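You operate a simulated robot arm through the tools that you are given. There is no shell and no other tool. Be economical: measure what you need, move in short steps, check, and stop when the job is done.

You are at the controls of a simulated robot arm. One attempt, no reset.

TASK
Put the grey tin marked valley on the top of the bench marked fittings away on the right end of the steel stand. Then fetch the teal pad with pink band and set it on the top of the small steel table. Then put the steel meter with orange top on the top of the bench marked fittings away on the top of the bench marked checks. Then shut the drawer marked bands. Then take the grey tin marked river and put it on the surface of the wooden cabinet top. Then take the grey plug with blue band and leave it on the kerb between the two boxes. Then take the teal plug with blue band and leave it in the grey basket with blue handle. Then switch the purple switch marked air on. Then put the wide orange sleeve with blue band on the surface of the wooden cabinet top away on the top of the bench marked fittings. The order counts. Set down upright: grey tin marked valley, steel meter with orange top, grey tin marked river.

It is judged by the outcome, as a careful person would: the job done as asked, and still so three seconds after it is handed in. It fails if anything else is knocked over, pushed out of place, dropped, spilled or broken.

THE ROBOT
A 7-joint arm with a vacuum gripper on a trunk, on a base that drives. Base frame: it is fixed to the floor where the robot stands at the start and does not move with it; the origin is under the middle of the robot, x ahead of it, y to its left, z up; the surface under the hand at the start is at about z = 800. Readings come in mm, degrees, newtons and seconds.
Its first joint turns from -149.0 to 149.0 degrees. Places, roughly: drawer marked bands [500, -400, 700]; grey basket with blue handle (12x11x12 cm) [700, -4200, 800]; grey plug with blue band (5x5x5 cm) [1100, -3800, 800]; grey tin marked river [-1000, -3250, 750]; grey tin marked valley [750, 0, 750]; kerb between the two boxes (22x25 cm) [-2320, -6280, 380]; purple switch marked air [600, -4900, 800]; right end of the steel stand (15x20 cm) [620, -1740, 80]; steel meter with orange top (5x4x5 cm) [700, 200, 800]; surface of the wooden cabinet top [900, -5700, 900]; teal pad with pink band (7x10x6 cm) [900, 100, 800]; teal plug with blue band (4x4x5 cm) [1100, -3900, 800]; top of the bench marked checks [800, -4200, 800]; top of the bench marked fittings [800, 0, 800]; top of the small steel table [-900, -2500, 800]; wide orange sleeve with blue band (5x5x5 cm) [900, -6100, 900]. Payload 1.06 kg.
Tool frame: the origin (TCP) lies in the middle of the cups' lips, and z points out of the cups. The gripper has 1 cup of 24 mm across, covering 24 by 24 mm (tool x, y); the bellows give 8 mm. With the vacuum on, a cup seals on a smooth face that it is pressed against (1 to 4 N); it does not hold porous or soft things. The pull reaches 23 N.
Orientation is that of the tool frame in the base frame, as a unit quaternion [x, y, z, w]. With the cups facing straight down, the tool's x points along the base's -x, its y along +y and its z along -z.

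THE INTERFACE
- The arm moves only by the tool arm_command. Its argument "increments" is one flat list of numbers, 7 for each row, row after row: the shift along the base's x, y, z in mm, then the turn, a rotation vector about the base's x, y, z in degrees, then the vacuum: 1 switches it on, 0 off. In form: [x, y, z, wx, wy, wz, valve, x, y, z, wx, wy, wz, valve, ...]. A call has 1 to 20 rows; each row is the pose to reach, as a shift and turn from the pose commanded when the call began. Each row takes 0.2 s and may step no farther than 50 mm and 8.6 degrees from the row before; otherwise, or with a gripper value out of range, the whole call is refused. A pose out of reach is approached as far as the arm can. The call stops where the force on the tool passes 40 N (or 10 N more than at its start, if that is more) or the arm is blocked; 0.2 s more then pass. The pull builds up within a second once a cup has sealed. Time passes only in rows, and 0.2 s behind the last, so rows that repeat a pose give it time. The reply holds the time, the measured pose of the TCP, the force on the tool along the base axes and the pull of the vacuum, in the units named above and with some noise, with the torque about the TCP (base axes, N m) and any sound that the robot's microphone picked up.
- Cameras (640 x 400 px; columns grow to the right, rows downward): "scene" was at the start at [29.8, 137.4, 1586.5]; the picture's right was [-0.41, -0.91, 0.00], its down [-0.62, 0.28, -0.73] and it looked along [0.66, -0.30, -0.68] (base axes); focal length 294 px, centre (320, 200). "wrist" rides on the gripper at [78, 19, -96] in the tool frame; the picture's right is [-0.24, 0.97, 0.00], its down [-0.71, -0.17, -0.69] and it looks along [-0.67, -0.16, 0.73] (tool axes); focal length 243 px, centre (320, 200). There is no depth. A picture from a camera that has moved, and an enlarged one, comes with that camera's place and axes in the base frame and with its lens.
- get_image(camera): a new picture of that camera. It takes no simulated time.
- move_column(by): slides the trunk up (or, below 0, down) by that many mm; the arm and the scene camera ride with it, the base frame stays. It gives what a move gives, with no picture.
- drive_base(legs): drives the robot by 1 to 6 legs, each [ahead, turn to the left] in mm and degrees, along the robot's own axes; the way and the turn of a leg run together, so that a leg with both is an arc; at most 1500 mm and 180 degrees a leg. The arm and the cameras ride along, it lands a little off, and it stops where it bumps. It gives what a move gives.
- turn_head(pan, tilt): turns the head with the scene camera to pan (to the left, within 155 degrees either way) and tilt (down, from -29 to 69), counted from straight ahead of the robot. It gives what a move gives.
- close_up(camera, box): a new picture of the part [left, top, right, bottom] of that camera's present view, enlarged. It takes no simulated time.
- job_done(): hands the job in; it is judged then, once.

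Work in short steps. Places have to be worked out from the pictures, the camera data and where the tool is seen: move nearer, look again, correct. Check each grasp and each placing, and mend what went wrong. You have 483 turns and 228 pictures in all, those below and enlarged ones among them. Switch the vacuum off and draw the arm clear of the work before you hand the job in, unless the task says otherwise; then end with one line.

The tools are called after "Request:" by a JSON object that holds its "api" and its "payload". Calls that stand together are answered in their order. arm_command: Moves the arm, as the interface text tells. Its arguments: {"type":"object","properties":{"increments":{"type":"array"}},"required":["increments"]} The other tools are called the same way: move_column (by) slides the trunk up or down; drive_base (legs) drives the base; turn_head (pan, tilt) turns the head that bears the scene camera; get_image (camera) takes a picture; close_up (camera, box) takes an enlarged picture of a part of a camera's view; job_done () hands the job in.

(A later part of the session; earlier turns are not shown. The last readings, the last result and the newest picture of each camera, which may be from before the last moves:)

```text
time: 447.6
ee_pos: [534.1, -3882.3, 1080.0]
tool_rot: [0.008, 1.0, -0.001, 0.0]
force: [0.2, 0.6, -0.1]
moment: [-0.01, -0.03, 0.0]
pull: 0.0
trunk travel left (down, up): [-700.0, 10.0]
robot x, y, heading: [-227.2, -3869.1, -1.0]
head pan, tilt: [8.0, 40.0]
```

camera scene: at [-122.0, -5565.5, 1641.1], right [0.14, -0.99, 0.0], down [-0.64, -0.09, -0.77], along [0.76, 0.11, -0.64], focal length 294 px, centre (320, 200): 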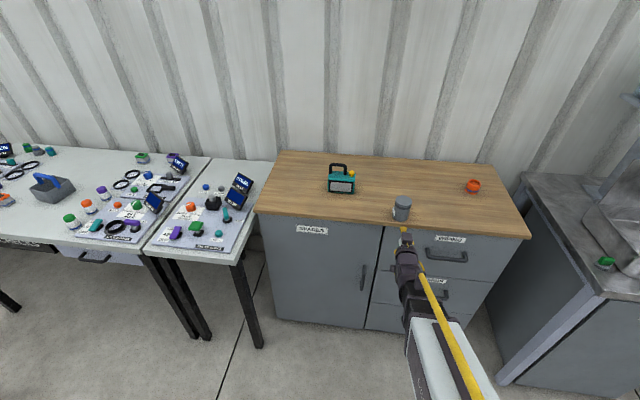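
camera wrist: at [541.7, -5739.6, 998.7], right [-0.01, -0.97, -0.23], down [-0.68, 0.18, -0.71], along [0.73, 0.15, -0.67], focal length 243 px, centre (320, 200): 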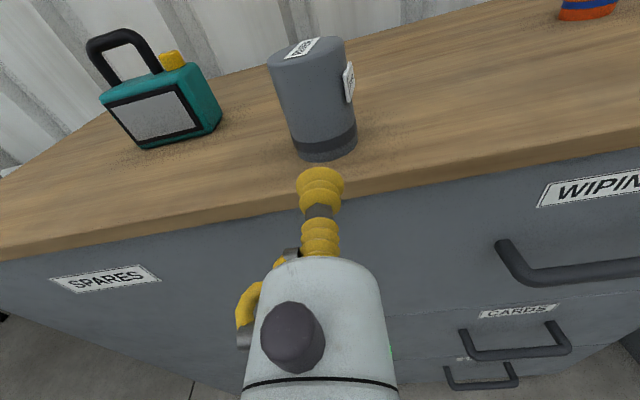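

I drive forward to the bench and look.

Request:
{"api": "drive_base", "payload": {"legs": [[370, 0]]}}

Request:
{"api": "get_image", "payload": {"camera": "wrist"}}

Request:
{"api": "get_image", "payload": {"camera": "scene"}}

```text
time: 450.0
ee_pos: [905.6, -3888.3, 1079.8]
tool_rot: [0.006, 1.0, -0.001, -0.001]
force: [0.1, 0.3, 0.4]
moment: [0.02, 0.02, -0.01]
pull: 0.0
trunk travel left (down, up): [-700.0, 10.0]
robot x, y, heading: [147.3, -3872.9, -0.7]
head pan, tilt: [8.0, 40.0]
```

```text
129 pictures are left
camera wrist: at [827.4, -3867.6, 1175.2], right [0.25, 0.97, 0.0], down [0.71, -0.18, 0.69], along [0.66, -0.17, -0.73], focal length 243 px, centre (320, 200)
```

wrist: 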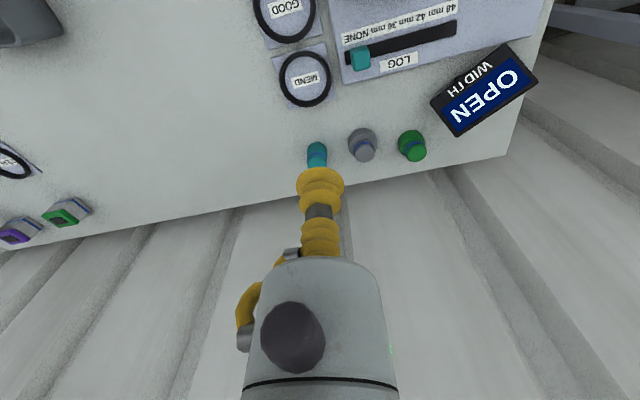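

```text
128 pictures are left
camera scene: at [187.5, -3690.4, 1641.1], right [0.12, -0.99, 0.0], down [-0.64, -0.08, -0.77], along [0.76, 0.09, -0.64], focal length 294 px, centre (320, 200)
```

scene: 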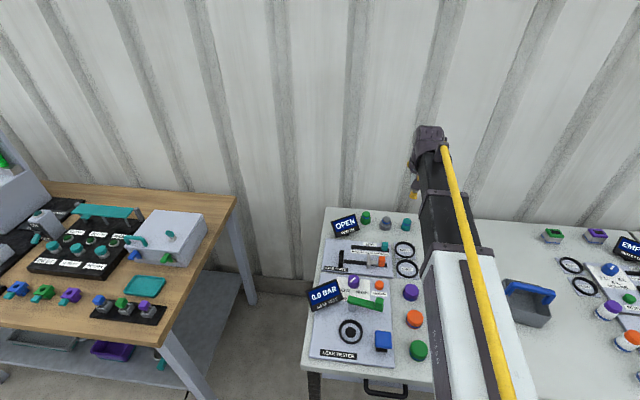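

I zoom on the plugs in both views.

Request:
{"api": "close_up", "payload": {"camera": "wrist", "box": [290, 110, 450, 200]}}

Request:
{"api": "close_up", "payload": {"camera": "scene", "box": [340, 195, 430, 245]}}

```text
4.00 times, centred on (370, 155) of wrist
camera zoom: at [827.4, -3867.6, 1175.2], right [0.25, 0.97, 0.0], down [0.71, -0.18, 0.69], along [0.66, -0.17, -0.73], focal length 970 px, centre (120, 380)
```

zoom: 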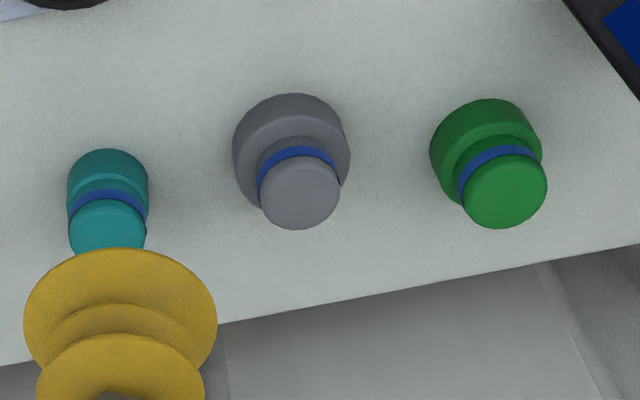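

```text
7.11 times, centred on (385, 220) of scene
camera zoom: at [187.5, -3690.4, 1641.1], right [0.12, -0.99, 0.0], down [-0.64, -0.08, -0.77], along [0.76, 0.09, -0.64], focal length 2088 px, centre (-142, 58)
```

zoom: 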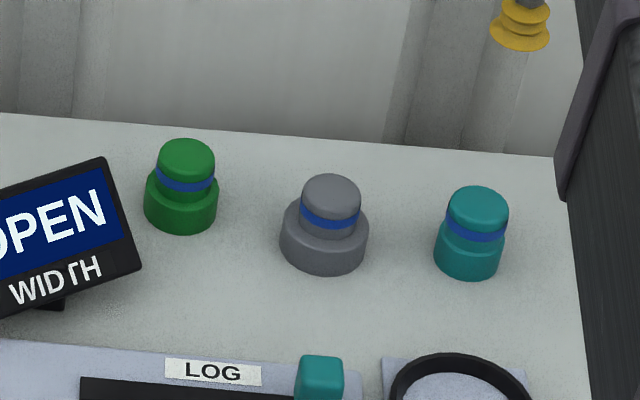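

Grey plug top at (1041, −3850, 851); teal plug at (1038, −3928, 850). I move above the grey one.

Request:
{"api": "arm_command", "payload": {"increments": [40, 10, 0, 0, 0, 0, 0, 80, 20, 0, 0, 0, 0, 0, 115, 30, -20, 0, 0, 0, 0, 135, 38, -60, 0, 0, 0, 0, 135, 38, -108, 0, 0, 0, 0, 135, 38, -156, 0, 0, 0, 0, 135, 38, -190, 0, 0, 0, 0, 135, 38, -190, 0, 0, 0, 0]}}

Request:
{"api": "close_up", "payload": {"camera": "wrist", "box": [240, 80, 400, 220]}}

```text
time: 451.8
ee_pos: [1039.7, -3847.8, 887.4]
tool_rot: [0.006, 1.0, 0.0, -0.001]
force: [0.2, -0.5, -0.4]
moment: [0.03, 0.03, -0.01]
pull: 0.1
trunk travel left (down, up): [-700.0, 10.0]
robot x, y, heading: [146.0, -3873.4, -0.9]
head pan, tilt: [8.0, 40.0]
```

```text
2.86 times, centred on (320, 150) of wrist
camera zoom: at [962.0, -3828.3, 983.1], right [0.25, 0.97, 0.0], down [0.71, -0.18, 0.69], along [0.66, -0.17, -0.73], focal length 693 px, centre (320, 343)
```

zoom: 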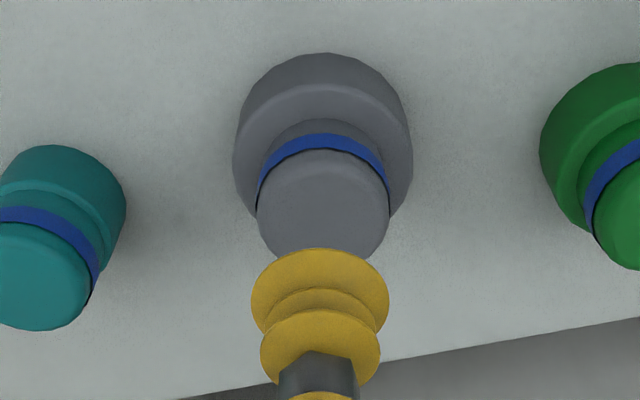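

I trim +2 mm and descend with vacuum.

Request:
{"api": "arm_command", "payload": {"increments": [2, 0, -18, 0, 0, 0, 1, 2, 0, -28, 0, 0, 0, 1, 2, 0, -33, 0, 0, 0, 1, 2, 0, -36, 0, 0, 0, 1, 2, 0, -36, 0, 0, 0, 1]}}

```text
time: 453.0
ee_pos: [1041.9, -3849.7, 852.2]
tool_rot: [0.005, 1.0, 0.0, 0.001]
force: [0.2, -0.3, 0.2]
moment: [0.02, -0.05, 0.01]
pull: 0.1
trunk travel left (down, up): [-700.0, 10.0]
robot x, y, heading: [142.9, -3874.6, -1.0]
head pan, tilt: [8.0, 40.0]
```

Request:
{"api": "arm_command", "payload": {"increments": [0, 0, -2, 0, 0, 0, 1, 0, 0, -4, 0, 0, 0, 1, 0, 0, -4, 0, 0, 0, 1, 0, 0, -4, 0, 0, 0, 1]}}

```text
time: 454.0
ee_pos: [1041.6, -3848.5, 850.2]
tool_rot: [0.006, 1.0, -0.001, 0.0]
force: [0.5, -0.2, 0.3]
moment: [-0.01, 0.02, -0.01]
pull: 0.1
trunk travel left (down, up): [-700.0, 10.0]
robot x, y, heading: [142.8, -3874.1, -0.9]
head pan, tilt: [8.0, 40.0]
```

Request:
{"api": "arm_command", "payload": {"increments": [0, 0, -2, 0, 0, 0, 1, 0, 0, -4, 0, 0, 0, 1, 0, 0, -4, 0, 0, 0, 1, 0, 0, -4, 0, 0, 0, 1]}}

```text
time: 455.0
ee_pos: [1041.8, -3849.1, 845.2]
tool_rot: [0.006, 1.0, -0.001, 0.002]
force: [0.1, 0.3, -0.8]
moment: [0.03, 0.0, 0.01]
pull: 0.1
trunk travel left (down, up): [-700.0, 10.0]
robot x, y, heading: [146.7, -3872.0, -0.9]
head pan, tilt: [8.0, 40.0]
```

Request:
{"api": "close_up", "payload": {"camera": "wrist", "box": [240, 80, 400, 220]}}

Request:
{"api": "close_up", "payload": {"camera": "scene", "box": [350, 190, 430, 240]}}

```text
2.86 times, centred on (320, 150) of wrist
camera zoom: at [964.7, -3829.4, 940.9], right [0.25, 0.97, 0.0], down [0.71, -0.18, 0.69], along [0.66, -0.17, -0.73], focal length 693 px, centre (320, 343)
```

zoom: 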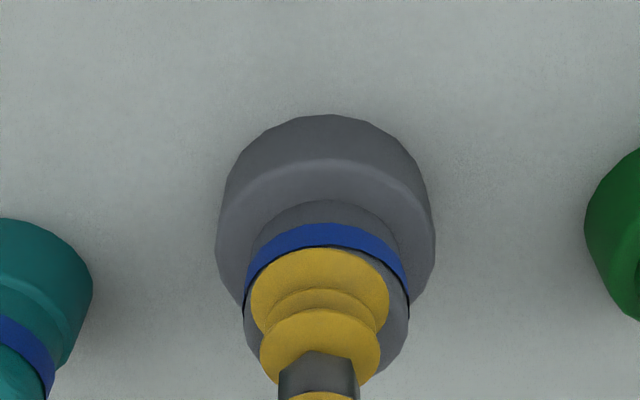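

```text
8.00 times, centred on (390, 215) of scene
camera zoom: at [187.2, -3690.3, 1641.1], right [0.12, -0.99, 0.0], down [-0.64, -0.08, -0.77], along [0.76, 0.09, -0.64], focal length 2349 px, centre (-240, 80)
```

zoom: 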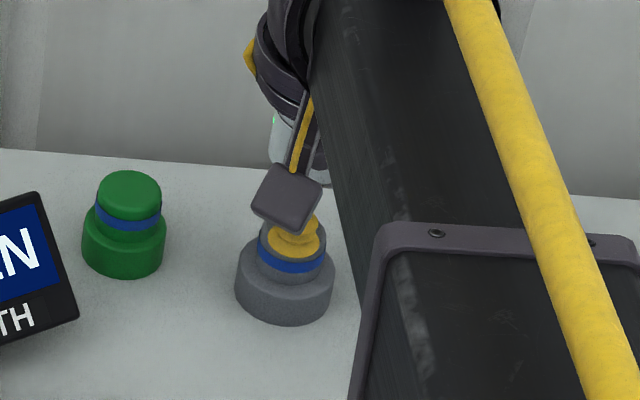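

Almost touching, slightly short; I trim +3 mm in x and +1.5 in y and continue.

Request:
{"api": "arm_command", "payload": {"increments": [3, 1.5, 0, 0, 0, 0, 1, 3, 1.5, -3, 0, 0, 0, 1, 3, 1.5, -5, 0, 0, 0, 1, 3, 1.5, -5, 0, 0, 0, 1]}}

```text
time: 456.0
ee_pos: [1043.8, -3847.1, 840.8]
tool_rot: [0.006, 1.0, 0.0, 0.001]
force: [-0.1, 0.4, 1.8]
moment: [0.04, 0.05, -0.02]
pull: 0.0
trunk travel left (down, up): [-700.0, 10.0]
robot x, y, heading: [143.4, -3872.4, -0.7]
head pan, tilt: [8.0, 40.0]
```

Contact of 1.8 N begins; a little more.

Request:
{"api": "arm_command", "payload": {"increments": [0, 0, -1, 0, 0, 0, 1, 0, 0, -2, 0, 0, 0, 1, 0, 0, -2, 0, 0, 0, 1, 0, 0, -2, 0, 0, 0, 1]}}

```text
time: 457.0
ee_pos: [1046.1, -3846.9, 837.1]
tool_rot: [0.006, 1.0, 0.0, 0.002]
force: [0.9, 2.2, 4.6]
moment: [-0.02, 0.03, -0.01]
pull: 0.1
trunk travel left (down, up): [-700.0, 10.0]
robot x, y, heading: [142.6, -3873.1, -1.2]
head pan, tilt: [8.0, 40.0]
```

No seal at 4.6 N. I check the cup's position on the top.

Request:
{"api": "close_up", "payload": {"camera": "wrist", "box": [260, 120, 380, 220]}}

Request:
{"api": "close_up", "payload": {"camera": "scene", "box": [360, 205, 408, 235]}}

```text
4.00 times, centred on (320, 170) of wrist
camera zoom: at [967.0, -3828.0, 933.9], right [0.25, 0.97, 0.0], down [0.7, -0.18, 0.69], along [0.66, -0.17, -0.73], focal length 970 px, centre (320, 320)
```

zoom: 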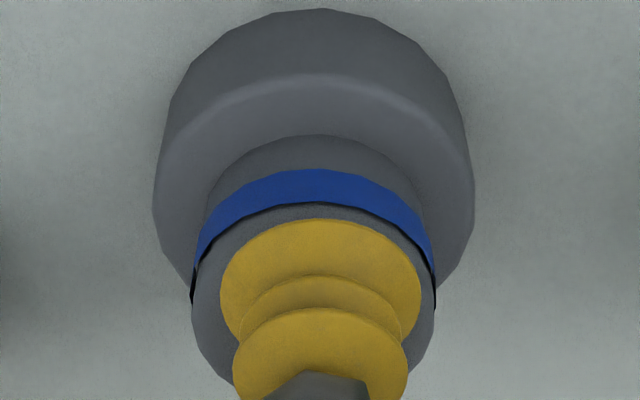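

```text
13.33 times, centred on (384, 220) of scene
camera zoom: at [186.7, -3690.2, 1641.1], right [0.12, -0.99, 0.0], down [-0.64, -0.08, -0.77], along [0.76, 0.09, -0.64], focal length 3915 px, centre (-533, -67)
```

zoom: 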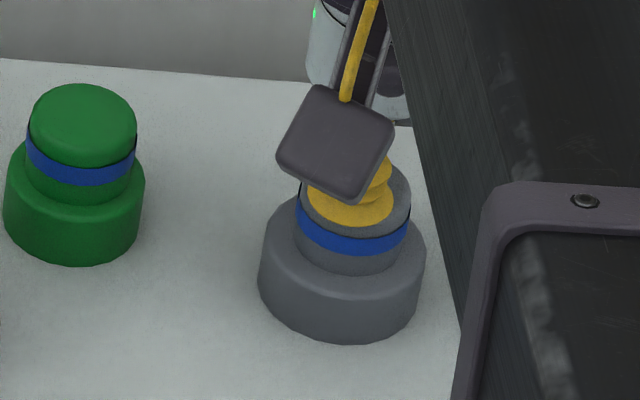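

The cup is about 1 mm off toward the robot and left; the top is only 29 mm wide. I lift a little, shift (+1.2, −1.2) and press again.

Request:
{"api": "arm_command", "payload": {"increments": [0, 0, 5, 0, 0, 0, 1, 1.2, -1.2, 5, 0, 0, 0, 1, 1.2, -1.2, 2, 0, 0, 0, 1, 1.2, -1.2, 0, 0, 0, 0, 1, 1.2, -1.2, -1, 0, 0, 0, 1, 1.2, -1.2, -1, 0, 0, 0, 1]}}

```text
time: 458.4
ee_pos: [1045.6, -3848.4, 838.5]
tool_rot: [0.006, 1.0, -0.001, 0.002]
force: [3.6, 2.2, 19.1]
moment: [-0.1, -0.05, 0.01]
pull: 23.0
trunk travel left (down, up): [-700.0, 10.0]
robot x, y, heading: [145.3, -3874.4, -1.0]
head pan, tilt: [8.0, 40.0]
```

Sealed. I lift carefully.

Request:
{"api": "arm_command", "payload": {"increments": [0, 0, 8, 0, 0, 0, 1, 0, 0, 30, 0, 0, 0, 1, 0, 0, 75, 0, 0, 0, 1, 0, 0, 120, 0, 0, 0, 1, 0, 0, 165, 0, 0, 0, 1, 0, 0, 210, 0, 0, 0, 1, -45, 0, 230, 0, 0, 0, 1, -90, 0, 240, 0, 0, 0, 1, -135, 0, 240, 0, 0, 0, 1, -180, 0, 240, 0, 0, 0, 1, -225, 0, 240, 0, 0, 0, 1]}}

Request:
{"api": "get_image", "payload": {"camera": "wrist"}}

```text
time: 460.8
ee_pos: [820.6, -3848.5, 1077.0]
tool_rot: [0.005, 1.0, 0.001, 0.0]
force: [-0.2, 0.3, -0.5]
moment: [-0.01, -0.03, -0.01]
pull: 23.0
trunk travel left (down, up): [-700.0, 10.0]
robot x, y, heading: [145.2, -3872.4, -1.0]
head pan, tilt: [8.0, 40.0]
```

```text
120 pictures are left
camera wrist: at [742.6, -3829.5, 1173.8], right [0.25, 0.97, 0.0], down [0.71, -0.18, 0.69], along [0.66, -0.17, -0.73], focal length 243 px, centre (320, 200)
```

wrist: 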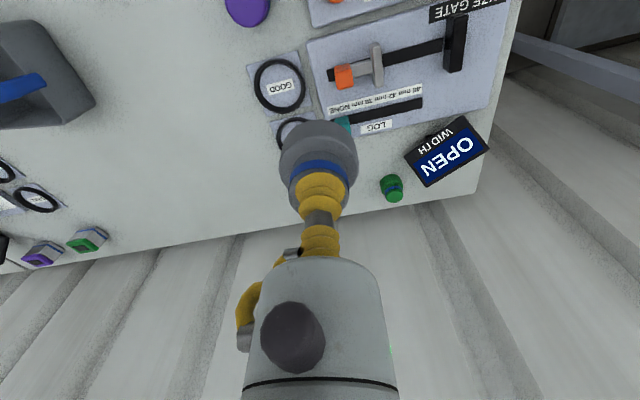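

The plug is held. The kerb with two boxes lies at the end of the black pit block; I'll approach it from the east along y≈−6280. Driving down the corridor.

Request:
{"api": "drive_base", "payload": {"legs": [[-400, 0], [0, -89.2], [1500, 0], [880, 0]]}}

Request:
{"api": "drive_base", "payload": {"legs": [[0, -90]]}}

Request:
{"api": "turn_head", "payload": {"pan": 0, "tilt": 25}}

Request:
{"api": "get_image", "payload": {"camera": "scene"}}

```text
time: 478.1
ee_pos: [-259.3, -6884.4, 1077.9]
tool_rot: [0.712, 0.702, 0.0, 0.0]
force: [0.7, 0.2, -0.5]
moment: [0.02, 0.02, -0.01]
pull: 0.1
trunk travel left (down, up): [-700.0, 10.0]
robot x, y, heading: [-280.8, -6212.4, -91.1]
head pan, tilt: [8.0, 40.0]
```

```text
time: 482.4
ee_pos: [-957.8, -6220.1, 1077.3]
tool_rot: [1.0, -0.016, -0.001, 0.0]
force: [0.5, 0.7, -1.0]
moment: [-0.01, -0.01, -0.02]
pull: 0.0
trunk travel left (down, up): [-700.0, 10.0]
robot x, y, heading: [-282.2, -6211.8, 177.8]
head pan, tilt: [8.0, 40.0]
```

```text
time: 483.2
ee_pos: [-957.8, -6221.7, 1078.7]
tool_rot: [1.0, -0.016, 0.0, 0.0]
force: [0.1, 0.3, 0.6]
moment: [0.0, -0.01, 0.01]
pull: 0.1
trunk travel left (down, up): [-700.0, 10.0]
robot x, y, heading: [-286.0, -6211.5, 178.0]
head pan, tilt: [0.0, 25.0]
```

```text
119 pictures are left
camera scene: at [-335.9, -6376.0, 1664.3], right [0.03, 1.0, 0.0], down [0.42, -0.01, -0.91], along [-0.91, 0.03, -0.42], focal length 294 px, centre (320, 200)
```

scene: 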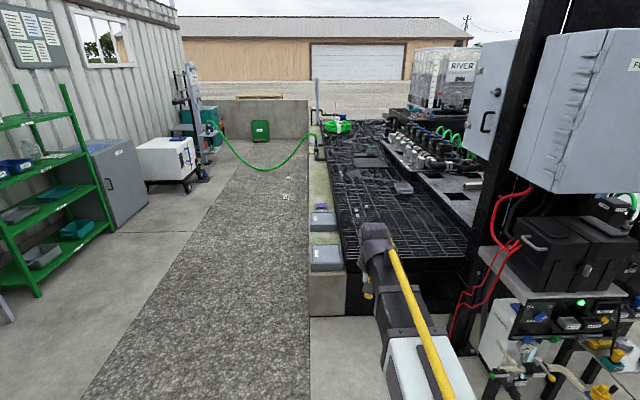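

The plug has been lost on the way. I look back along the route for it.

Request:
{"api": "turn_head", "payload": {"pan": -110, "tilt": 25}}

Request:
{"api": "get_image", "payload": {"camera": "scene"}}

Request:
{"api": "turn_head", "payload": {"pan": -60, "tilt": 40}}

Request:
{"api": "get_image", "payload": {"camera": "scene"}}

Request:
{"api": "turn_head", "payload": {"pan": 50, "tilt": 40}}

Request:
{"api": "get_image", "payload": {"camera": "scene"}}

```text
time: 485.1
ee_pos: [-957.8, -6221.6, 1077.8]
tool_rot: [1.0, -0.016, 0.0, 0.001]
force: [0.0, 0.0, 0.8]
moment: [0.05, 0.01, -0.03]
pull: 0.1
trunk travel left (down, up): [-700.0, 10.0]
robot x, y, heading: [-281.5, -6210.0, 178.0]
head pan, tilt: [-110.0, 25.0]
```

```text
118 pictures are left
camera scene: at [-209.4, -6293.6, 1664.4], right [0.93, -0.37, 0.0], down [-0.16, -0.39, -0.91], along [0.34, 0.84, -0.42], focal length 294 px, centre (320, 200)
```

scene: 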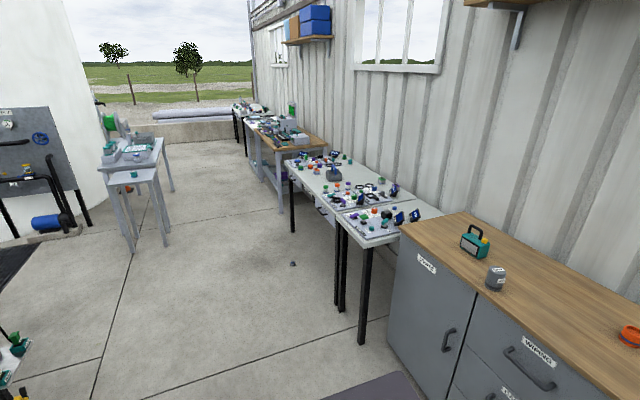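

```text
time: 486.2
ee_pos: [-958.3, -6221.9, 1076.7]
tool_rot: [1.0, -0.016, 0.0, 0.001]
force: [-1.0, 0.3, 0.2]
moment: [0.0, 0.04, 0.01]
pull: 0.0
trunk travel left (down, up): [-700.0, 10.0]
robot x, y, heading: [-282.6, -6207.4, 178.0]
head pan, tilt: [-60.0, 40.0]
```

```text
117 pictures are left
camera scene: at [-283.8, -6304.0, 1641.1], right [0.88, 0.47, 0.0], down [0.3, -0.57, -0.77], along [-0.36, 0.68, -0.64], focal length 294 px, centre (320, 200)
```

scene: 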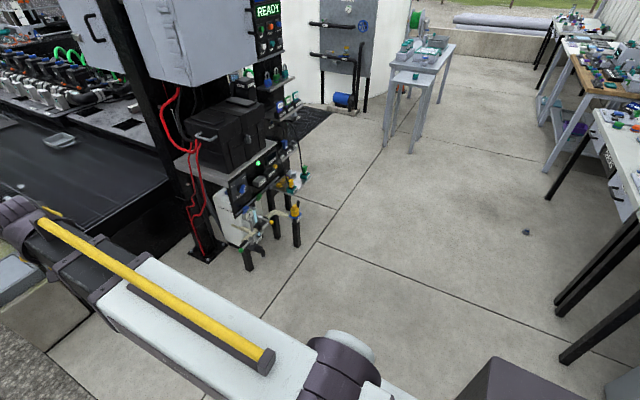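

```text
time: 488.1
ee_pos: [-957.1, -6221.4, 1077.7]
tool_rot: [1.0, -0.016, 0.0, 0.001]
force: [0.3, 0.9, 0.2]
moment: [0.01, 0.0, -0.01]
pull: 0.1
trunk travel left (down, up): [-700.0, 10.0]
robot x, y, heading: [-284.1, -6208.5, 177.9]
head pan, tilt: [50.0, 40.0]
```

```text
116 pictures are left
camera scene: at [-300.8, -6442.3, 1641.1], right [-0.74, 0.67, 0.0], down [0.43, 0.48, -0.77], along [-0.51, -0.57, -0.64], focal length 294 px, centre (320, 200)
```

scene: 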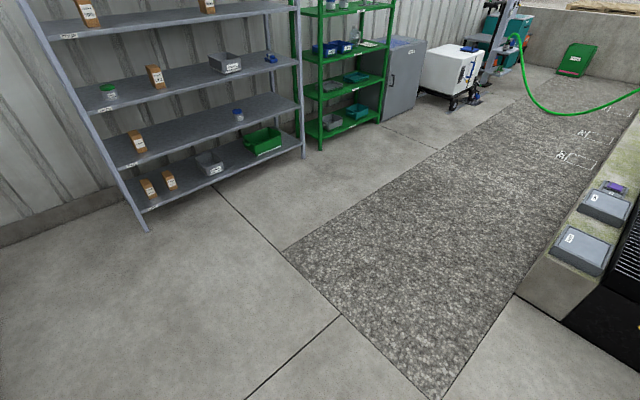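

Found: the plug lies on the floor at about (368, −4188). I drive back to it.

Request:
{"api": "drive_base", "payload": {"legs": [[0, -86.5], [1500, 0], [520, 0]]}}

Request:
{"api": "drive_base", "payload": {"legs": [[0, -91]]}}

Request:
{"api": "turn_head", "payload": {"pan": 15, "tilt": 60}}

Request:
{"api": "get_image", "payload": {"camera": "scene"}}

```text
time: 501.8
ee_pos: [-361.5, -3525.6, 1078.4]
tool_rot: [0.713, -0.701, 0.001, 0.0]
force: [0.0, -0.4, -0.9]
moment: [-0.02, 0.03, 0.0]
pull: 0.1
trunk travel left (down, up): [-700.0, 10.0]
robot x, y, heading: [-320.1, -4200.1, 90.7]
head pan, tilt: [50.0, 40.0]
```

```text
time: 506.1
ee_pos: [357.4, -4170.4, 1077.4]
tool_rot: [0.003, 1.0, -0.001, 0.0]
force: [-0.3, -0.3, -0.4]
moment: [0.02, -0.02, 0.0]
pull: 0.1
trunk travel left (down, up): [-700.0, 10.0]
robot x, y, heading: [-318.2, -4201.9, -0.5]
head pan, tilt: [50.0, 40.0]
```

```text
time: 507.1
ee_pos: [357.1, -4170.5, 1076.7]
tool_rot: [0.002, 1.0, 0.001, 0.0]
force: [0.1, 0.2, -0.9]
moment: [0.02, -0.02, 0.01]
pull: 0.0
trunk travel left (down, up): [-700.0, 10.0]
robot x, y, heading: [-316.2, -4202.2, -0.6]
head pan, tilt: [15.0, 60.0]
```

```text
115 pictures are left
camera scene: at [-297.4, -4011.7, 1614.4], right [0.25, -0.97, 0.0], down [-0.84, -0.22, -0.5], along [0.48, 0.13, -0.87], focal length 294 px, centre (320, 200)
```

scene: 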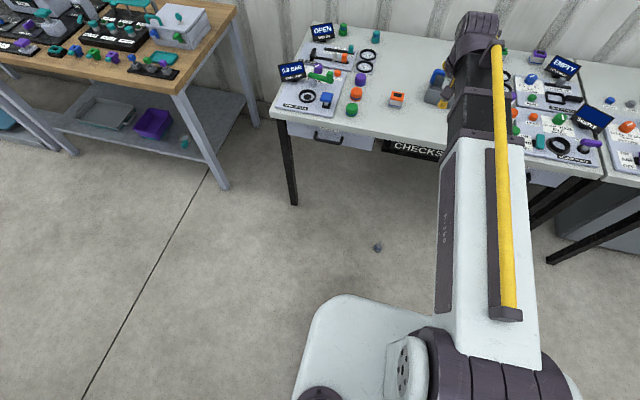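

Request:
{"api": "close_up", "payload": {"camera": "scene", "box": [345, 225, 409, 265]}}

Request:
{"api": "get_image", "payload": {"camera": "wrist"}}

```text
10.00 times, centred on (377, 245) of scene
camera zoom: at [-297.4, -4011.7, 1614.4], right [0.25, -0.97, 0.0], down [-0.84, -0.22, -0.5], along [0.48, 0.13, -0.87], focal length 2936 px, centre (-250, -250)
```

zoom: 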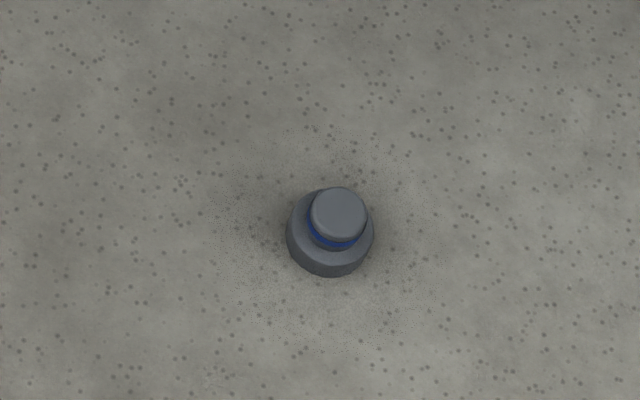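

```text
113 pictures are left
camera wrist: at [280.1, -4152.2, 1173.7], right [0.24, 0.97, 0.0], down [0.71, -0.17, 0.69], along [0.67, -0.16, -0.73], focal length 243 px, centre (320, 200)
```

wrist: 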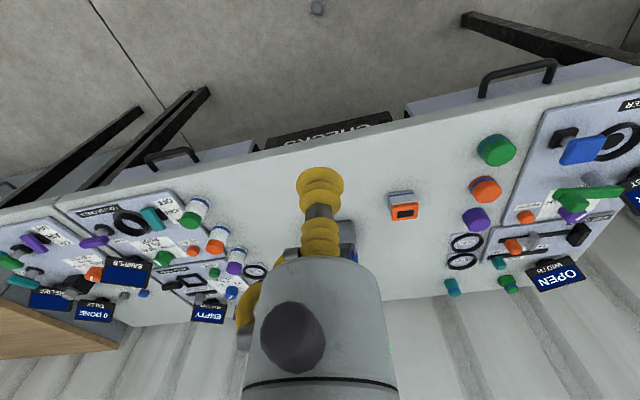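

The plug stands upright on the floor near (364, −4178). I lower the trunk over it.

Request:
{"api": "move_column", "payload": {"by": -350}}

Request:
{"api": "move_column", "payload": {"by": -340}}

Request:
{"api": "get_image", "payload": {"camera": "wrist"}}

```text
time: 510.5
ee_pos: [357.8, -4170.5, 727.8]
tool_rot: [0.003, 1.0, 0.0, -0.001]
force: [0.2, -0.2, 0.3]
moment: [0.02, 0.0, 0.02]
pull: 0.1
trunk travel left (down, up): [-350.0, 360.0]
robot x, y, heading: [-316.6, -4200.1, -0.7]
head pan, tilt: [15.0, 60.0]
```

```text
time: 513.8
ee_pos: [357.9, -4171.2, 388.0]
tool_rot: [0.002, 1.0, 0.0, 0.0]
force: [0.2, -0.1, 0.0]
moment: [0.03, -0.03, -0.01]
pull: 0.0
trunk travel left (down, up): [-10.0, 700.0]
robot x, y, heading: [-315.8, -4200.7, -0.6]
head pan, tilt: [15.0, 60.0]
```

```text
112 pictures are left
camera wrist: at [280.1, -4152.3, 483.8], right [0.24, 0.97, 0.0], down [0.71, -0.17, 0.69], along [0.67, -0.16, -0.73], focal length 243 px, centre (320, 200)
```

wrist: 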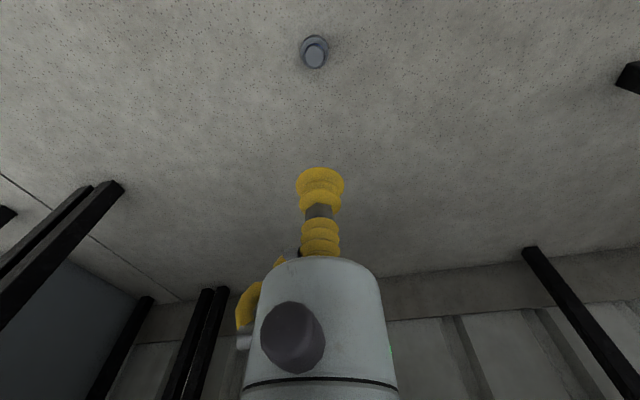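

Refined: top at (376, −4183). I descend to 40 mm above it and check.

Request:
{"api": "arm_command", "payload": {"increments": [5, -4, -45, 0, 0, 0, 0, 10, -8, -90, 0, 0, 0, 0, 15, -12, -135, 0, 0, 0, 0, 18, -12, -180, 0, 0, 0, 0, 18, -12, -225, 0, 0, 0, 0, 18, -12, -270, 0, 0, 0, 0, 18, -12, -305, 0, 0, 0, 0, 18, -12, -305, 0, 0, 0, 0]}}

Request:
{"api": "close_up", "payload": {"camera": "wrist", "box": [240, 80, 400, 220]}}

```text
time: 515.6
ee_pos: [375.5, -4182.8, 84.0]
tool_rot: [0.002, 1.0, 0.0, 0.0]
force: [-0.2, -0.9, 0.2]
moment: [0.02, -0.02, 0.03]
pull: 0.0
trunk travel left (down, up): [-10.0, 700.0]
robot x, y, heading: [-315.4, -4200.7, -0.5]
head pan, tilt: [15.0, 60.0]
```

```text
2.86 times, centred on (320, 150) of wrist
camera zoom: at [297.6, -4165.0, 179.0], right [0.24, 0.97, 0.0], down [0.71, -0.17, 0.69], along [0.67, -0.16, -0.73], focal length 693 px, centre (320, 343)
```

zoom: 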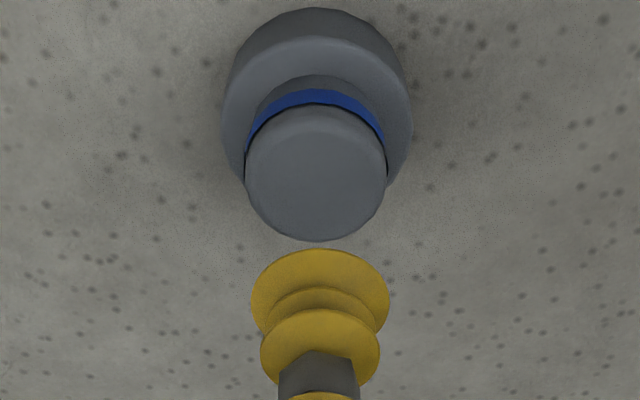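

Nearly centred. I trim (−1.2, −1) and descend with vacuum.

Request:
{"api": "arm_command", "payload": {"increments": [-1.2, -1, -20, 0, 0, 0, 1, -1.2, -1, -36, 0, 0, 0, 1, -1.2, -1, -42, 0, 0, 0, 1, -1.2, -1, -44, 0, 0, 0, 1, -1.2, -1, -44, 0, 0, 0, 1]}}

Request:
{"api": "arm_command", "payload": {"increments": [0, 0, -1.5, 0, 0, 0, 1, 0, 0, -3, 0, 0, 0, 1, 0, 0, -3, 0, 0, 0, 1, 0, 0, -3, 0, 0, 0, 1]}}

```text
time: 516.8
ee_pos: [375.0, -4184.2, 38.2]
tool_rot: [0.002, 1.0, 0.0, 0.002]
force: [5.2, -0.4, 16.8]
moment: [0.0, 0.03, 0.0]
pull: 22.6
trunk travel left (down, up): [-10.0, 700.0]
robot x, y, heading: [-316.1, -4200.6, -0.4]
head pan, tilt: [15.0, 60.0]
```

```text
time: 517.8
ee_pos: [373.8, -4184.3, 35.5]
tool_rot: [0.002, 1.0, 0.0, 0.001]
force: [5.5, -3.4, 14.7]
moment: [0.01, 0.01, 0.02]
pull: 23.0
trunk travel left (down, up): [-10.0, 700.0]
robot x, y, heading: [-317.2, -4201.0, -0.4]
head pan, tilt: [15.0, 60.0]
```

Sealed. I lift and raise the trunk moderately, carrying it low this time.

Request:
{"api": "arm_command", "payload": {"increments": [0, 0, 8, 0, 0, 0, 1, 0, 0, 50, 0, 0, 0, 1, 0, 0, 98, 0, 0, 0, 1, 0, 0, 146, 0, 0, 0, 1, 0, 0, 194, 0, 0, 0, 1, 0, 0, 242, 0, 0, 0, 1, 0, 0, 290, 0, 0, 0, 1, 0, 0, 338, 0, 0, 0, 1, 0, 0, 350, 0, 0, 0, 1]}}

Request:
{"api": "move_column", "payload": {"by": 250}}

Request:
{"api": "drive_base", "payload": {"legs": [[0, -45]]}}

Request:
{"api": "drive_base", "payload": {"legs": [[0, -45]]}}

```text
time: 519.8
ee_pos: [373.9, -4183.7, 386.0]
tool_rot: [0.002, 1.0, 0.0, 0.0]
force: [-0.3, 0.3, -0.8]
moment: [-0.03, 0.02, -0.02]
pull: 23.1
trunk travel left (down, up): [-10.0, 700.0]
robot x, y, heading: [-315.6, -4202.7, -0.6]
head pan, tilt: [15.0, 60.0]
```

```text
time: 522.4
ee_pos: [371.9, -4184.2, 635.2]
tool_rot: [0.002, 1.0, 0.001, 0.001]
force: [-0.1, 0.0, -0.6]
moment: [-0.03, -0.01, 0.06]
pull: 22.9
trunk travel left (down, up): [-260.0, 450.0]
robot x, y, heading: [-321.6, -4199.0, -0.7]
head pan, tilt: [15.0, 60.0]
```

```text
time: 524.9
ee_pos: [176.9, -4681.8, 634.2]
tool_rot: [0.39, 0.921, 0.0, 0.0]
force: [-0.6, -1.3, 0.1]
moment: [-0.03, -0.01, 0.02]
pull: 23.4
trunk travel left (down, up): [-260.0, 450.0]
robot x, y, heading: [-317.9, -4203.0, -45.9]
head pan, tilt: [15.0, 60.0]
```

```text
time: 527.4
ee_pos: [-312.4, -4891.1, 635.8]
tool_rot: [0.715, 0.7, 0.0, 0.0]
force: [-0.2, 0.0, -1.0]
moment: [-0.03, 0.01, -0.02]
pull: 23.0
trunk travel left (down, up): [-260.0, 450.0]
robot x, y, heading: [-318.4, -4200.1, -91.3]
head pan, tilt: [15.0, 60.0]
```

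Still held. I drive down the corridor in shorter legs, checking the pull.

Request:
{"api": "drive_base", "payload": {"legs": [[1000, 1]]}}

Request:
{"api": "drive_base", "payload": {"legs": [[1080, 0]]}}

Request:
{"api": "drive_base", "payload": {"legs": [[0, -45]]}}

Request:
{"api": "drive_base", "payload": {"legs": [[0, -45]]}}

```text
time: 532.6
ee_pos: [-302.2, -5902.1, 635.4]
tool_rot: [0.704, 0.71, 0.0, 0.0]
force: [-0.4, 0.4, -1.4]
moment: [0.0, 0.02, 0.0]
pull: 23.1
trunk travel left (down, up): [-260.0, 450.0]
robot x, y, heading: [-328.8, -5208.8, -89.5]
head pan, tilt: [15.0, 60.0]
```

```text
time: 538.2
ee_pos: [-277.1, -7001.9, 635.0]
tool_rot: [0.699, 0.715, -0.001, 0.0]
force: [-0.2, 0.1, -0.9]
moment: [-0.02, 0.02, 0.01]
pull: 23.0
trunk travel left (down, up): [-260.0, 450.0]
robot x, y, heading: [-315.1, -6312.2, -88.4]
head pan, tilt: [15.0, 60.0]
```

```text
time: 540.7
ee_pos: [-779.5, -6822.6, 633.4]
tool_rot: [0.921, 0.39, 0.0, 0.0]
force: [-0.9, -0.1, 0.5]
moment: [0.0, 0.0, -0.02]
pull: 22.8
trunk travel left (down, up): [-260.0, 450.0]
robot x, y, heading: [-312.2, -6311.5, -134.0]
head pan, tilt: [15.0, 60.0]
```

```text
time: 543.2
ee_pos: [-1003.8, -6340.3, 635.5]
tool_rot: [1.0, 0.005, 0.0, -0.001]
force: [-0.4, -0.2, -0.3]
moment: [0.01, -0.03, 0.02]
pull: 23.3
trunk travel left (down, up): [-260.0, 450.0]
robot x, y, heading: [-314.4, -6314.0, -179.4]
head pan, tilt: [15.0, 60.0]
```

Held and facing the kerb. I look at it from here.

Request:
{"api": "turn_head", "payload": {"pan": 0, "tilt": 20}}

Request:
{"api": "get_image", "payload": {"camera": "scene"}}

```text
time: 544.3
ee_pos: [-1003.3, -6339.7, 634.8]
tool_rot: [1.0, 0.005, 0.0, 0.0]
force: [0.5, -0.8, -0.4]
moment: [0.0, -0.01, -0.01]
pull: 23.5
trunk travel left (down, up): [-260.0, 450.0]
robot x, y, heading: [-311.2, -6313.1, -179.5]
head pan, tilt: [0.0, 20.0]
```

```text
110 pictures are left
camera scene: at [-361.2, -6481.3, 1232.4], right [-0.01, 1.0, 0.0], down [0.34, 0.0, -0.94], along [-0.94, -0.01, -0.34], focal length 294 px, centre (320, 200)
```

scene: 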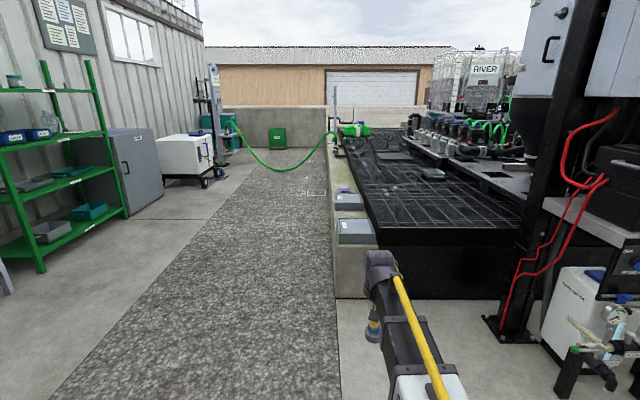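

The boxes sit on the kerb; the gap is near x≈−2320. I drive forward 1150 mm in two legs.

Request:
{"api": "drive_base", "payload": {"legs": [[700, 0]]}}

Request:
{"api": "drive_base", "payload": {"legs": [[420, 0]]}}

Request:
{"api": "turn_head", "payload": {"pan": 5, "tilt": 45}}

Request:
{"api": "get_image", "payload": {"camera": "scene"}}

Request:
{"api": "get_image", "payload": {"camera": "wrist"}}

```text
time: 548.1
ee_pos: [-1699.8, -6355.1, 634.3]
tool_rot: [1.0, 0.01, 0.0, 0.0]
force: [1.2, -0.5, -1.5]
moment: [-0.01, -0.02, 0.02]
pull: 22.5
trunk travel left (down, up): [-260.0, 450.0]
robot x, y, heading: [-1010.1, -6321.0, -179.0]
head pan, tilt: [0.0, 20.0]
```

```text
time: 550.7
ee_pos: [-2120.2, -6367.9, 634.9]
tool_rot: [1.0, 0.013, 0.0, 0.0]
force: [0.6, -0.1, 0.0]
moment: [0.03, 0.03, 0.02]
pull: 22.5
trunk travel left (down, up): [-260.0, 450.0]
robot x, y, heading: [-1430.5, -6327.7, -178.5]
head pan, tilt: [0.0, 20.0]
```

```text
time: 551.5
ee_pos: [-2118.2, -6368.6, 634.1]
tool_rot: [1.0, 0.012, 0.0, 0.0]
force: [-0.1, 0.9, -1.0]
moment: [0.0, -0.02, 0.01]
pull: 22.8
trunk travel left (down, up): [-260.0, 450.0]
robot x, y, heading: [-1432.6, -6334.1, -178.7]
head pan, tilt: [5.0, 45.0]
```

```text
109 pictures are left
camera scene: at [-1461.6, -6506.8, 1193.9], right [-0.11, 0.99, 0.0], down [0.7, 0.08, -0.71], along [-0.7, -0.08, -0.71], focal length 294 px, centre (320, 200)
```

scene: 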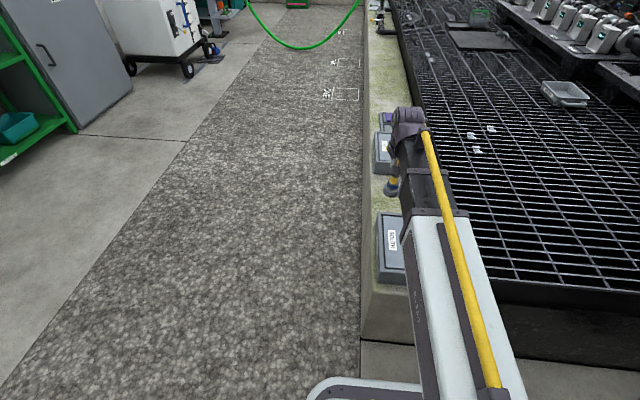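

```text
108 pictures are left
camera wrist: at [-2039.5, -6385.6, 730.8], right [-0.21, -0.98, 0.0], down [-0.71, 0.15, 0.69], along [-0.67, 0.14, -0.73], focal length 243 px, centre (320, 200)
```

wrist: 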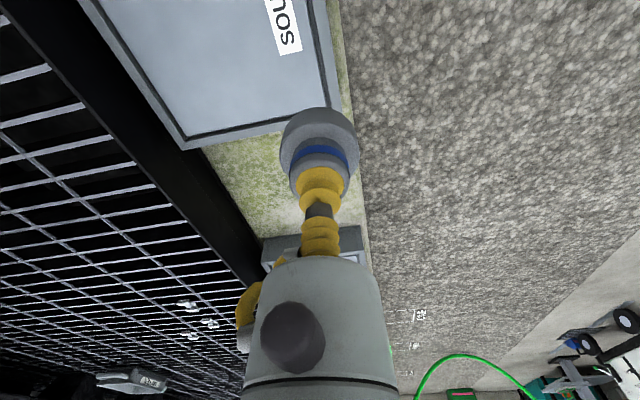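

The gap centre is at (−2318, −6282). I move over it at height and then lower partway.

Request:
{"api": "arm_command", "payload": {"increments": [-40, 17, 0, 0, 0, 0, 1, -80, 34, 0, 0, 0, 0, 1, -120, 51, 0, 0, 0, 0, 1, -160, 68, 0, 0, 0, 0, 1, -199, 86, 0, 0, 0, 0, 1, -199, 86, -45, 0, 0, 0, 1, -199, 86, -90, 0, 0, 0, 1, -199, 86, -135, 0, 0, 0, 1, -199, 86, -170, 0, 0, 0, 1, -199, 86, -170, 0, 0, 0, 1]}}

Request:
{"api": "get_image", "payload": {"camera": "wrist"}}

```text
time: 553.8
ee_pos: [-2319.3, -6282.0, 464.4]
tool_rot: [1.0, 0.012, -0.001, -0.001]
force: [0.1, 0.0, 0.0]
moment: [0.02, 0.01, -0.01]
pull: 23.3
trunk travel left (down, up): [-260.0, 450.0]
robot x, y, heading: [-1431.3, -6333.0, -178.8]
head pan, tilt: [5.0, 45.0]
```

```text
107 pictures are left
camera wrist: at [-2240.7, -6300.0, 560.0], right [-0.21, -0.98, 0.0], down [-0.71, 0.15, 0.69], along [-0.67, 0.14, -0.73], focal length 243 px, centre (320, 200)
```

wrist: 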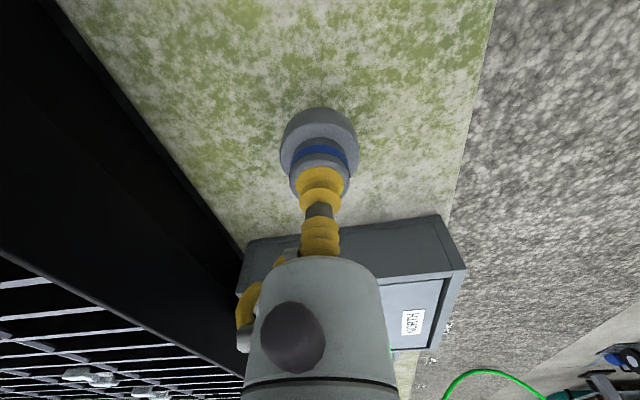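

Centred well. I lower to contact.

Request:
{"api": "arm_command", "payload": {"increments": [-6, 0, -15, 0, 0, 0, 1, -6, 0, -30, 0, 0, 0, 1, -6, 0, -38, 0, 0, 0, 1, -6, 0, -38, 0, 0, 0, 1]}}

Request:
{"api": "arm_command", "payload": {"increments": [0, 0, -3, 0, 0, 0, 1, 0, 0, -6, 0, 0, 0, 1, 0, 0, -6, 0, 0, 0, 1]}}

```text
time: 554.8
ee_pos: [-2325.1, -6283.0, 427.1]
tool_rot: [1.0, 0.013, 0.0, 0.0]
force: [-1.1, -0.2, -1.9]
moment: [0.0, 0.0, -0.02]
pull: 22.7
trunk travel left (down, up): [-260.0, 450.0]
robot x, y, heading: [-1426.2, -6331.1, -178.8]
head pan, tilt: [5.0, 45.0]
```

```text
time: 555.5
ee_pos: [-2323.8, -6281.7, 422.1]
tool_rot: [1.0, 0.012, -0.002, 0.0]
force: [-4.2, 1.5, 16.7]
moment: [-0.01, -0.03, -0.01]
pull: 22.6
trunk travel left (down, up): [-260.0, 450.0]
robot x, y, heading: [-1430.7, -6331.8, -178.4]
head pan, tilt: [5.0, 45.0]
```

Contact. Release, wait, rise and look.

Request:
{"api": "arm_command", "payload": {"increments": [0, 0, 2, 0, 0, 0, 0, 0, 0, 2, 0, 0, 0, 0, 0, 0, 2, 0, 0, 0, 0, 0, 0, 2, 0, 0, 0, 0, 0, 0, 2, 0, 0, 0, 0, 0, 0, 12, 0, 0, 0, 0, 0, 0, 50, 0, 0, 0, 0, 0, 0, 98, 0, 0, 0, 0, 0, 0, 146, 0, 0, 0, 0, 0, 0, 194, 0, 0, 0, 0]}}

Request:
{"api": "get_image", "payload": {"camera": "wrist"}}

```text
time: 557.8
ee_pos: [-2326.6, -6281.3, 613.9]
tool_rot: [1.0, 0.013, 0.001, 0.001]
force: [-0.5, 0.0, -0.8]
moment: [0.0, -0.01, 0.01]
pull: 0.1
trunk travel left (down, up): [-260.0, 450.0]
robot x, y, heading: [-1431.2, -6330.1, -178.7]
head pan, tilt: [5.0, 45.0]
```

```text
106 pictures are left
camera wrist: at [-2246.2, -6299.1, 708.9], right [-0.21, -0.98, 0.0], down [-0.71, 0.15, 0.69], along [-0.67, 0.14, -0.73], focal length 243 px, centre (320, 200)
```

wrist: 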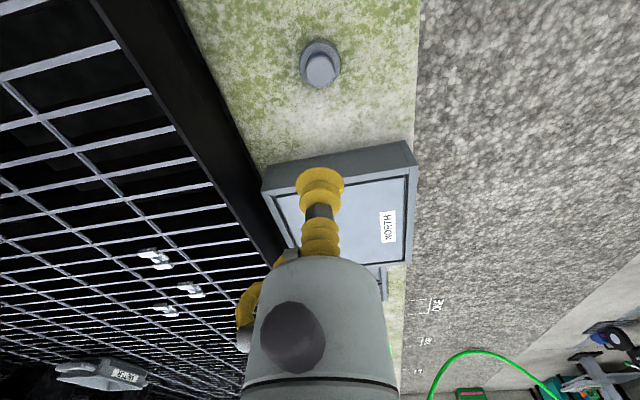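

The grey plug is on the kerb between the boxes. I retract, raise the trunk and drive back to the checks bench for the teal plug.

Request:
{"api": "arm_command", "payload": {"increments": [45, -15, 0, 0, 0, 0, 0, 90, -30, 0, 0, 0, 0, 0, 135, -45, 0, 0, 0, 0, 0, 180, -60, 0, 0, 0, 0, 0, 200, -66, 0, 0, 0, 0, 0]}}

Request:
{"api": "drive_base", "payload": {"legs": [[-1150, 0]]}}

Request:
{"api": "move_column", "payload": {"by": 400}}

Request:
{"api": "drive_base", "payload": {"legs": [[0, -91.3], [1500, 0], [900, 0], [0, -90]]}}

```text
time: 559.0
ee_pos: [-2121.8, -6349.6, 613.6]
tool_rot: [1.0, 0.012, 0.001, 0.0]
force: [0.3, -0.1, 0.0]
moment: [0.03, -0.02, 0.01]
pull: 0.0
trunk travel left (down, up): [-260.0, 450.0]
robot x, y, heading: [-1428.0, -6331.4, -178.7]
head pan, tilt: [5.0, 45.0]
```

```text
time: 564.9
ee_pos: [-951.6, -6322.5, 615.6]
tool_rot: [1.0, 0.012, 0.0, 0.0]
force: [0.1, -0.2, 0.1]
moment: [-0.01, 0.01, 0.03]
pull: 0.0
trunk travel left (down, up): [-260.0, 450.0]
robot x, y, heading: [-258.3, -6308.4, -178.4]
head pan, tilt: [5.0, 45.0]
```

```text
time: 568.7
ee_pos: [-951.8, -6321.3, 1012.7]
tool_rot: [1.0, 0.012, -0.001, 0.0]
force: [0.1, -1.0, -0.4]
moment: [-0.02, -0.01, -0.02]
pull: 0.0
trunk travel left (down, up): [-660.0, 50.0]
robot x, y, heading: [-256.9, -6303.8, -178.6]
head pan, tilt: [5.0, 45.0]
```

```text
time: 588.2
ee_pos: [489.1, -3927.6, 1015.2]
tool_rot: [0.009, 1.0, -0.001, 0.0]
force: [0.4, -0.5, -0.4]
moment: [0.0, 0.01, 0.01]
pull: 0.1
trunk travel left (down, up): [-660.0, 50.0]
robot x, y, heading: [-206.6, -3915.0, -0.9]
head pan, tilt: [5.0, 45.0]
```

I drive up to the bench.

Request:
{"api": "drive_base", "payload": {"legs": [[350, 0]]}}

Request:
{"api": "arm_command", "payload": {"increments": [45, 0, 0, 0, 0, 0, 0, 90, 2, 0, 0, 0, 0, 0, 135, 4, 0, 0, 0, 0, 0, 160, 5, -30, 0, 0, 0, 0]}}

Request:
{"api": "close_up", "payload": {"camera": "wrist", "box": [220, 60, 420, 220]}}

Request:
{"api": "turn_head", "payload": {"pan": 0, "tilt": 40}}

Request:
{"api": "get_image", "payload": {"camera": "scene"}}

```text
time: 590.5
ee_pos: [843.4, -3932.1, 1014.3]
tool_rot: [0.007, 1.0, 0.001, 0.0]
force: [0.1, -1.3, -0.4]
moment: [0.03, 0.0, -0.02]
pull: 0.1
trunk travel left (down, up): [-660.0, 50.0]
robot x, y, heading: [146.6, -3923.4, -1.2]
head pan, tilt: [5.0, 45.0]
```

```text
time: 591.5
ee_pos: [1004.0, -3927.3, 983.1]
tool_rot: [0.008, 1.0, 0.0, 0.001]
force: [0.1, -0.3, 0.0]
moment: [0.0, 0.02, -0.03]
pull: 0.0
trunk travel left (down, up): [-660.0, 50.0]
robot x, y, heading: [148.9, -3923.2, -1.0]
head pan, tilt: [5.0, 45.0]
```

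```text
2.50 times, centred on (320, 140) of wrist
camera zoom: at [927.1, -3907.5, 1080.0], right [0.25, 0.97, 0.0], down [0.71, -0.18, 0.69], along [0.66, -0.17, -0.73], focal length 606 px, centre (320, 350)
```

zoom: 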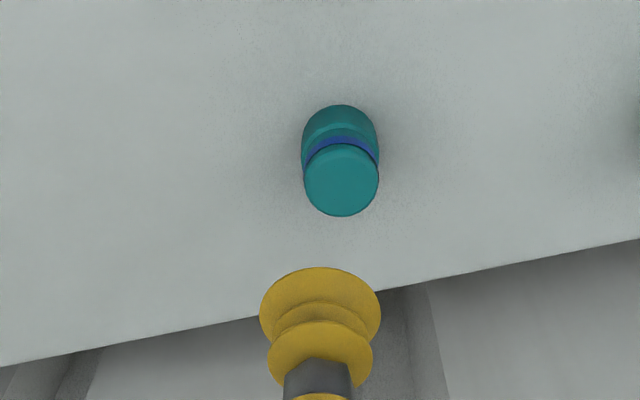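

```text
time: 592.1
ee_pos: [1002.9, -3926.0, 983.5]
tool_rot: [0.007, 1.0, 0.0, 0.0]
force: [-0.5, 0.6, 1.0]
moment: [0.01, -0.01, 0.0]
pull: 0.2
trunk travel left (down, up): [-660.0, 50.0]
robot x, y, heading: [148.1, -3922.8, -1.1]
head pan, tilt: [0.0, 40.0]
```

```text
104 pictures are left
camera scene: at [190.8, -3751.6, 1601.1], right [-0.02, -1.0, 0.0], down [-0.64, 0.01, -0.77], along [0.77, -0.01, -0.64], focal length 294 px, centre (320, 200)
```

scene: 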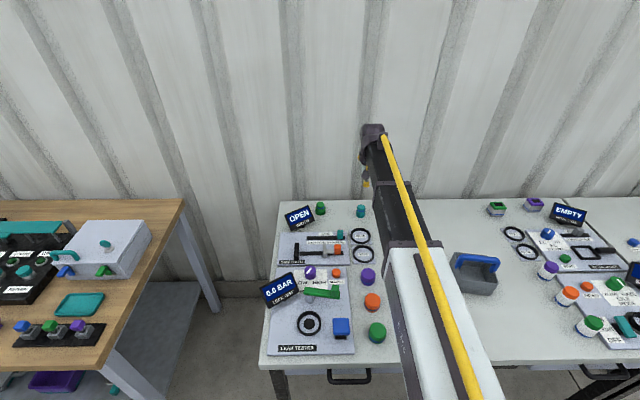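

The teal plug's top is at about (1047, −3930, 842). I move above it.

Request:
{"api": "arm_command", "payload": {"increments": [22, -1, -35, 0, 0, 0, 0, 43, -3, -70, 0, 0, 0, 0, 43, -3, -103, 0, 0, 0, 0, 43, -3, -103, 0, 0, 0, 0]}}

Request:
{"api": "close_up", "payload": {"camera": "wrist", "box": [240, 80, 400, 220]}}

```text
time: 593.1
ee_pos: [1045.7, -3929.0, 881.5]
tool_rot: [0.009, 1.0, 0.0, 0.001]
force: [-0.4, 0.1, 0.7]
moment: [0.02, -0.01, -0.03]
pull: 0.0
trunk travel left (down, up): [-660.0, 50.0]
robot x, y, heading: [149.1, -3918.7, -1.1]
head pan, tilt: [0.0, 40.0]
```

```text
2.86 times, centred on (320, 150) of wrist
camera zoom: at [968.3, -3910.2, 977.5], right [0.25, 0.97, 0.0], down [0.7, -0.18, 0.69], along [0.66, -0.17, -0.73], focal length 693 px, centre (320, 343)
```

zoom: 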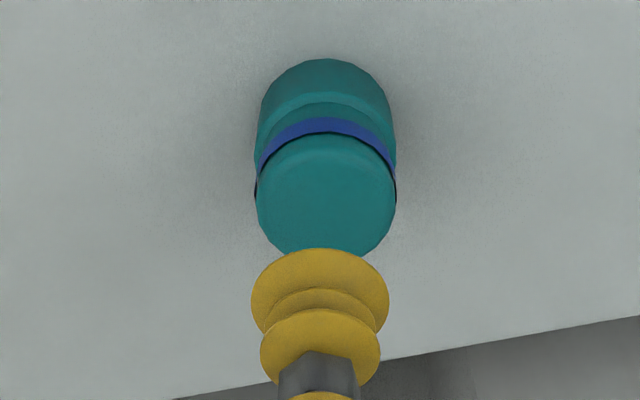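

I trim (+3, +1) and descend with vacuum; contact is expected near 840.

Request:
{"api": "arm_command", "payload": {"increments": [3, 1, -18, 0, 0, 0, 1, 3, 1, -30, 0, 0, 0, 1, 3, 1, -37, 0, 0, 0, 1, 3, 1, -40, 0, 0, 0, 1, 3, 1, -40, 0, 0, 0, 1]}}

Request:
{"api": "close_up", "payload": {"camera": "wrist", "box": [260, 120, 380, 220]}}

```text
time: 594.4
ee_pos: [1048.4, -3927.3, 842.3]
tool_rot: [0.008, 1.0, 0.0, 0.001]
force: [1.3, 0.2, 11.9]
moment: [-0.01, 0.0, -0.03]
pull: 23.4
trunk travel left (down, up): [-660.0, 50.0]
robot x, y, heading: [148.7, -3922.6, -0.7]
head pan, tilt: [0.0, 40.0]
```

```text
4.00 times, centred on (320, 170) of wrist
camera zoom: at [970.8, -3909.4, 938.9], right [0.25, 0.97, 0.0], down [0.7, -0.18, 0.69], along [0.66, -0.17, -0.73], focal length 970 px, centre (320, 320)
```

zoom: 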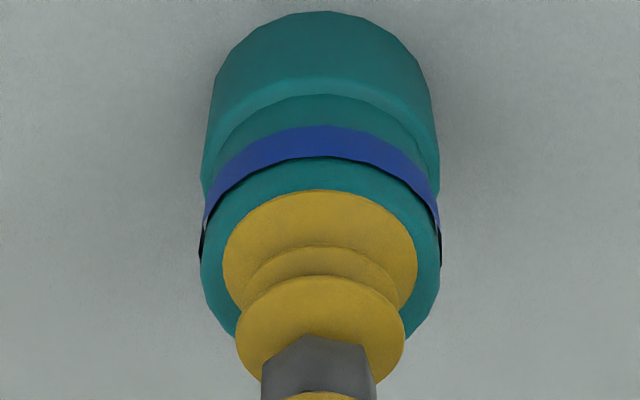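

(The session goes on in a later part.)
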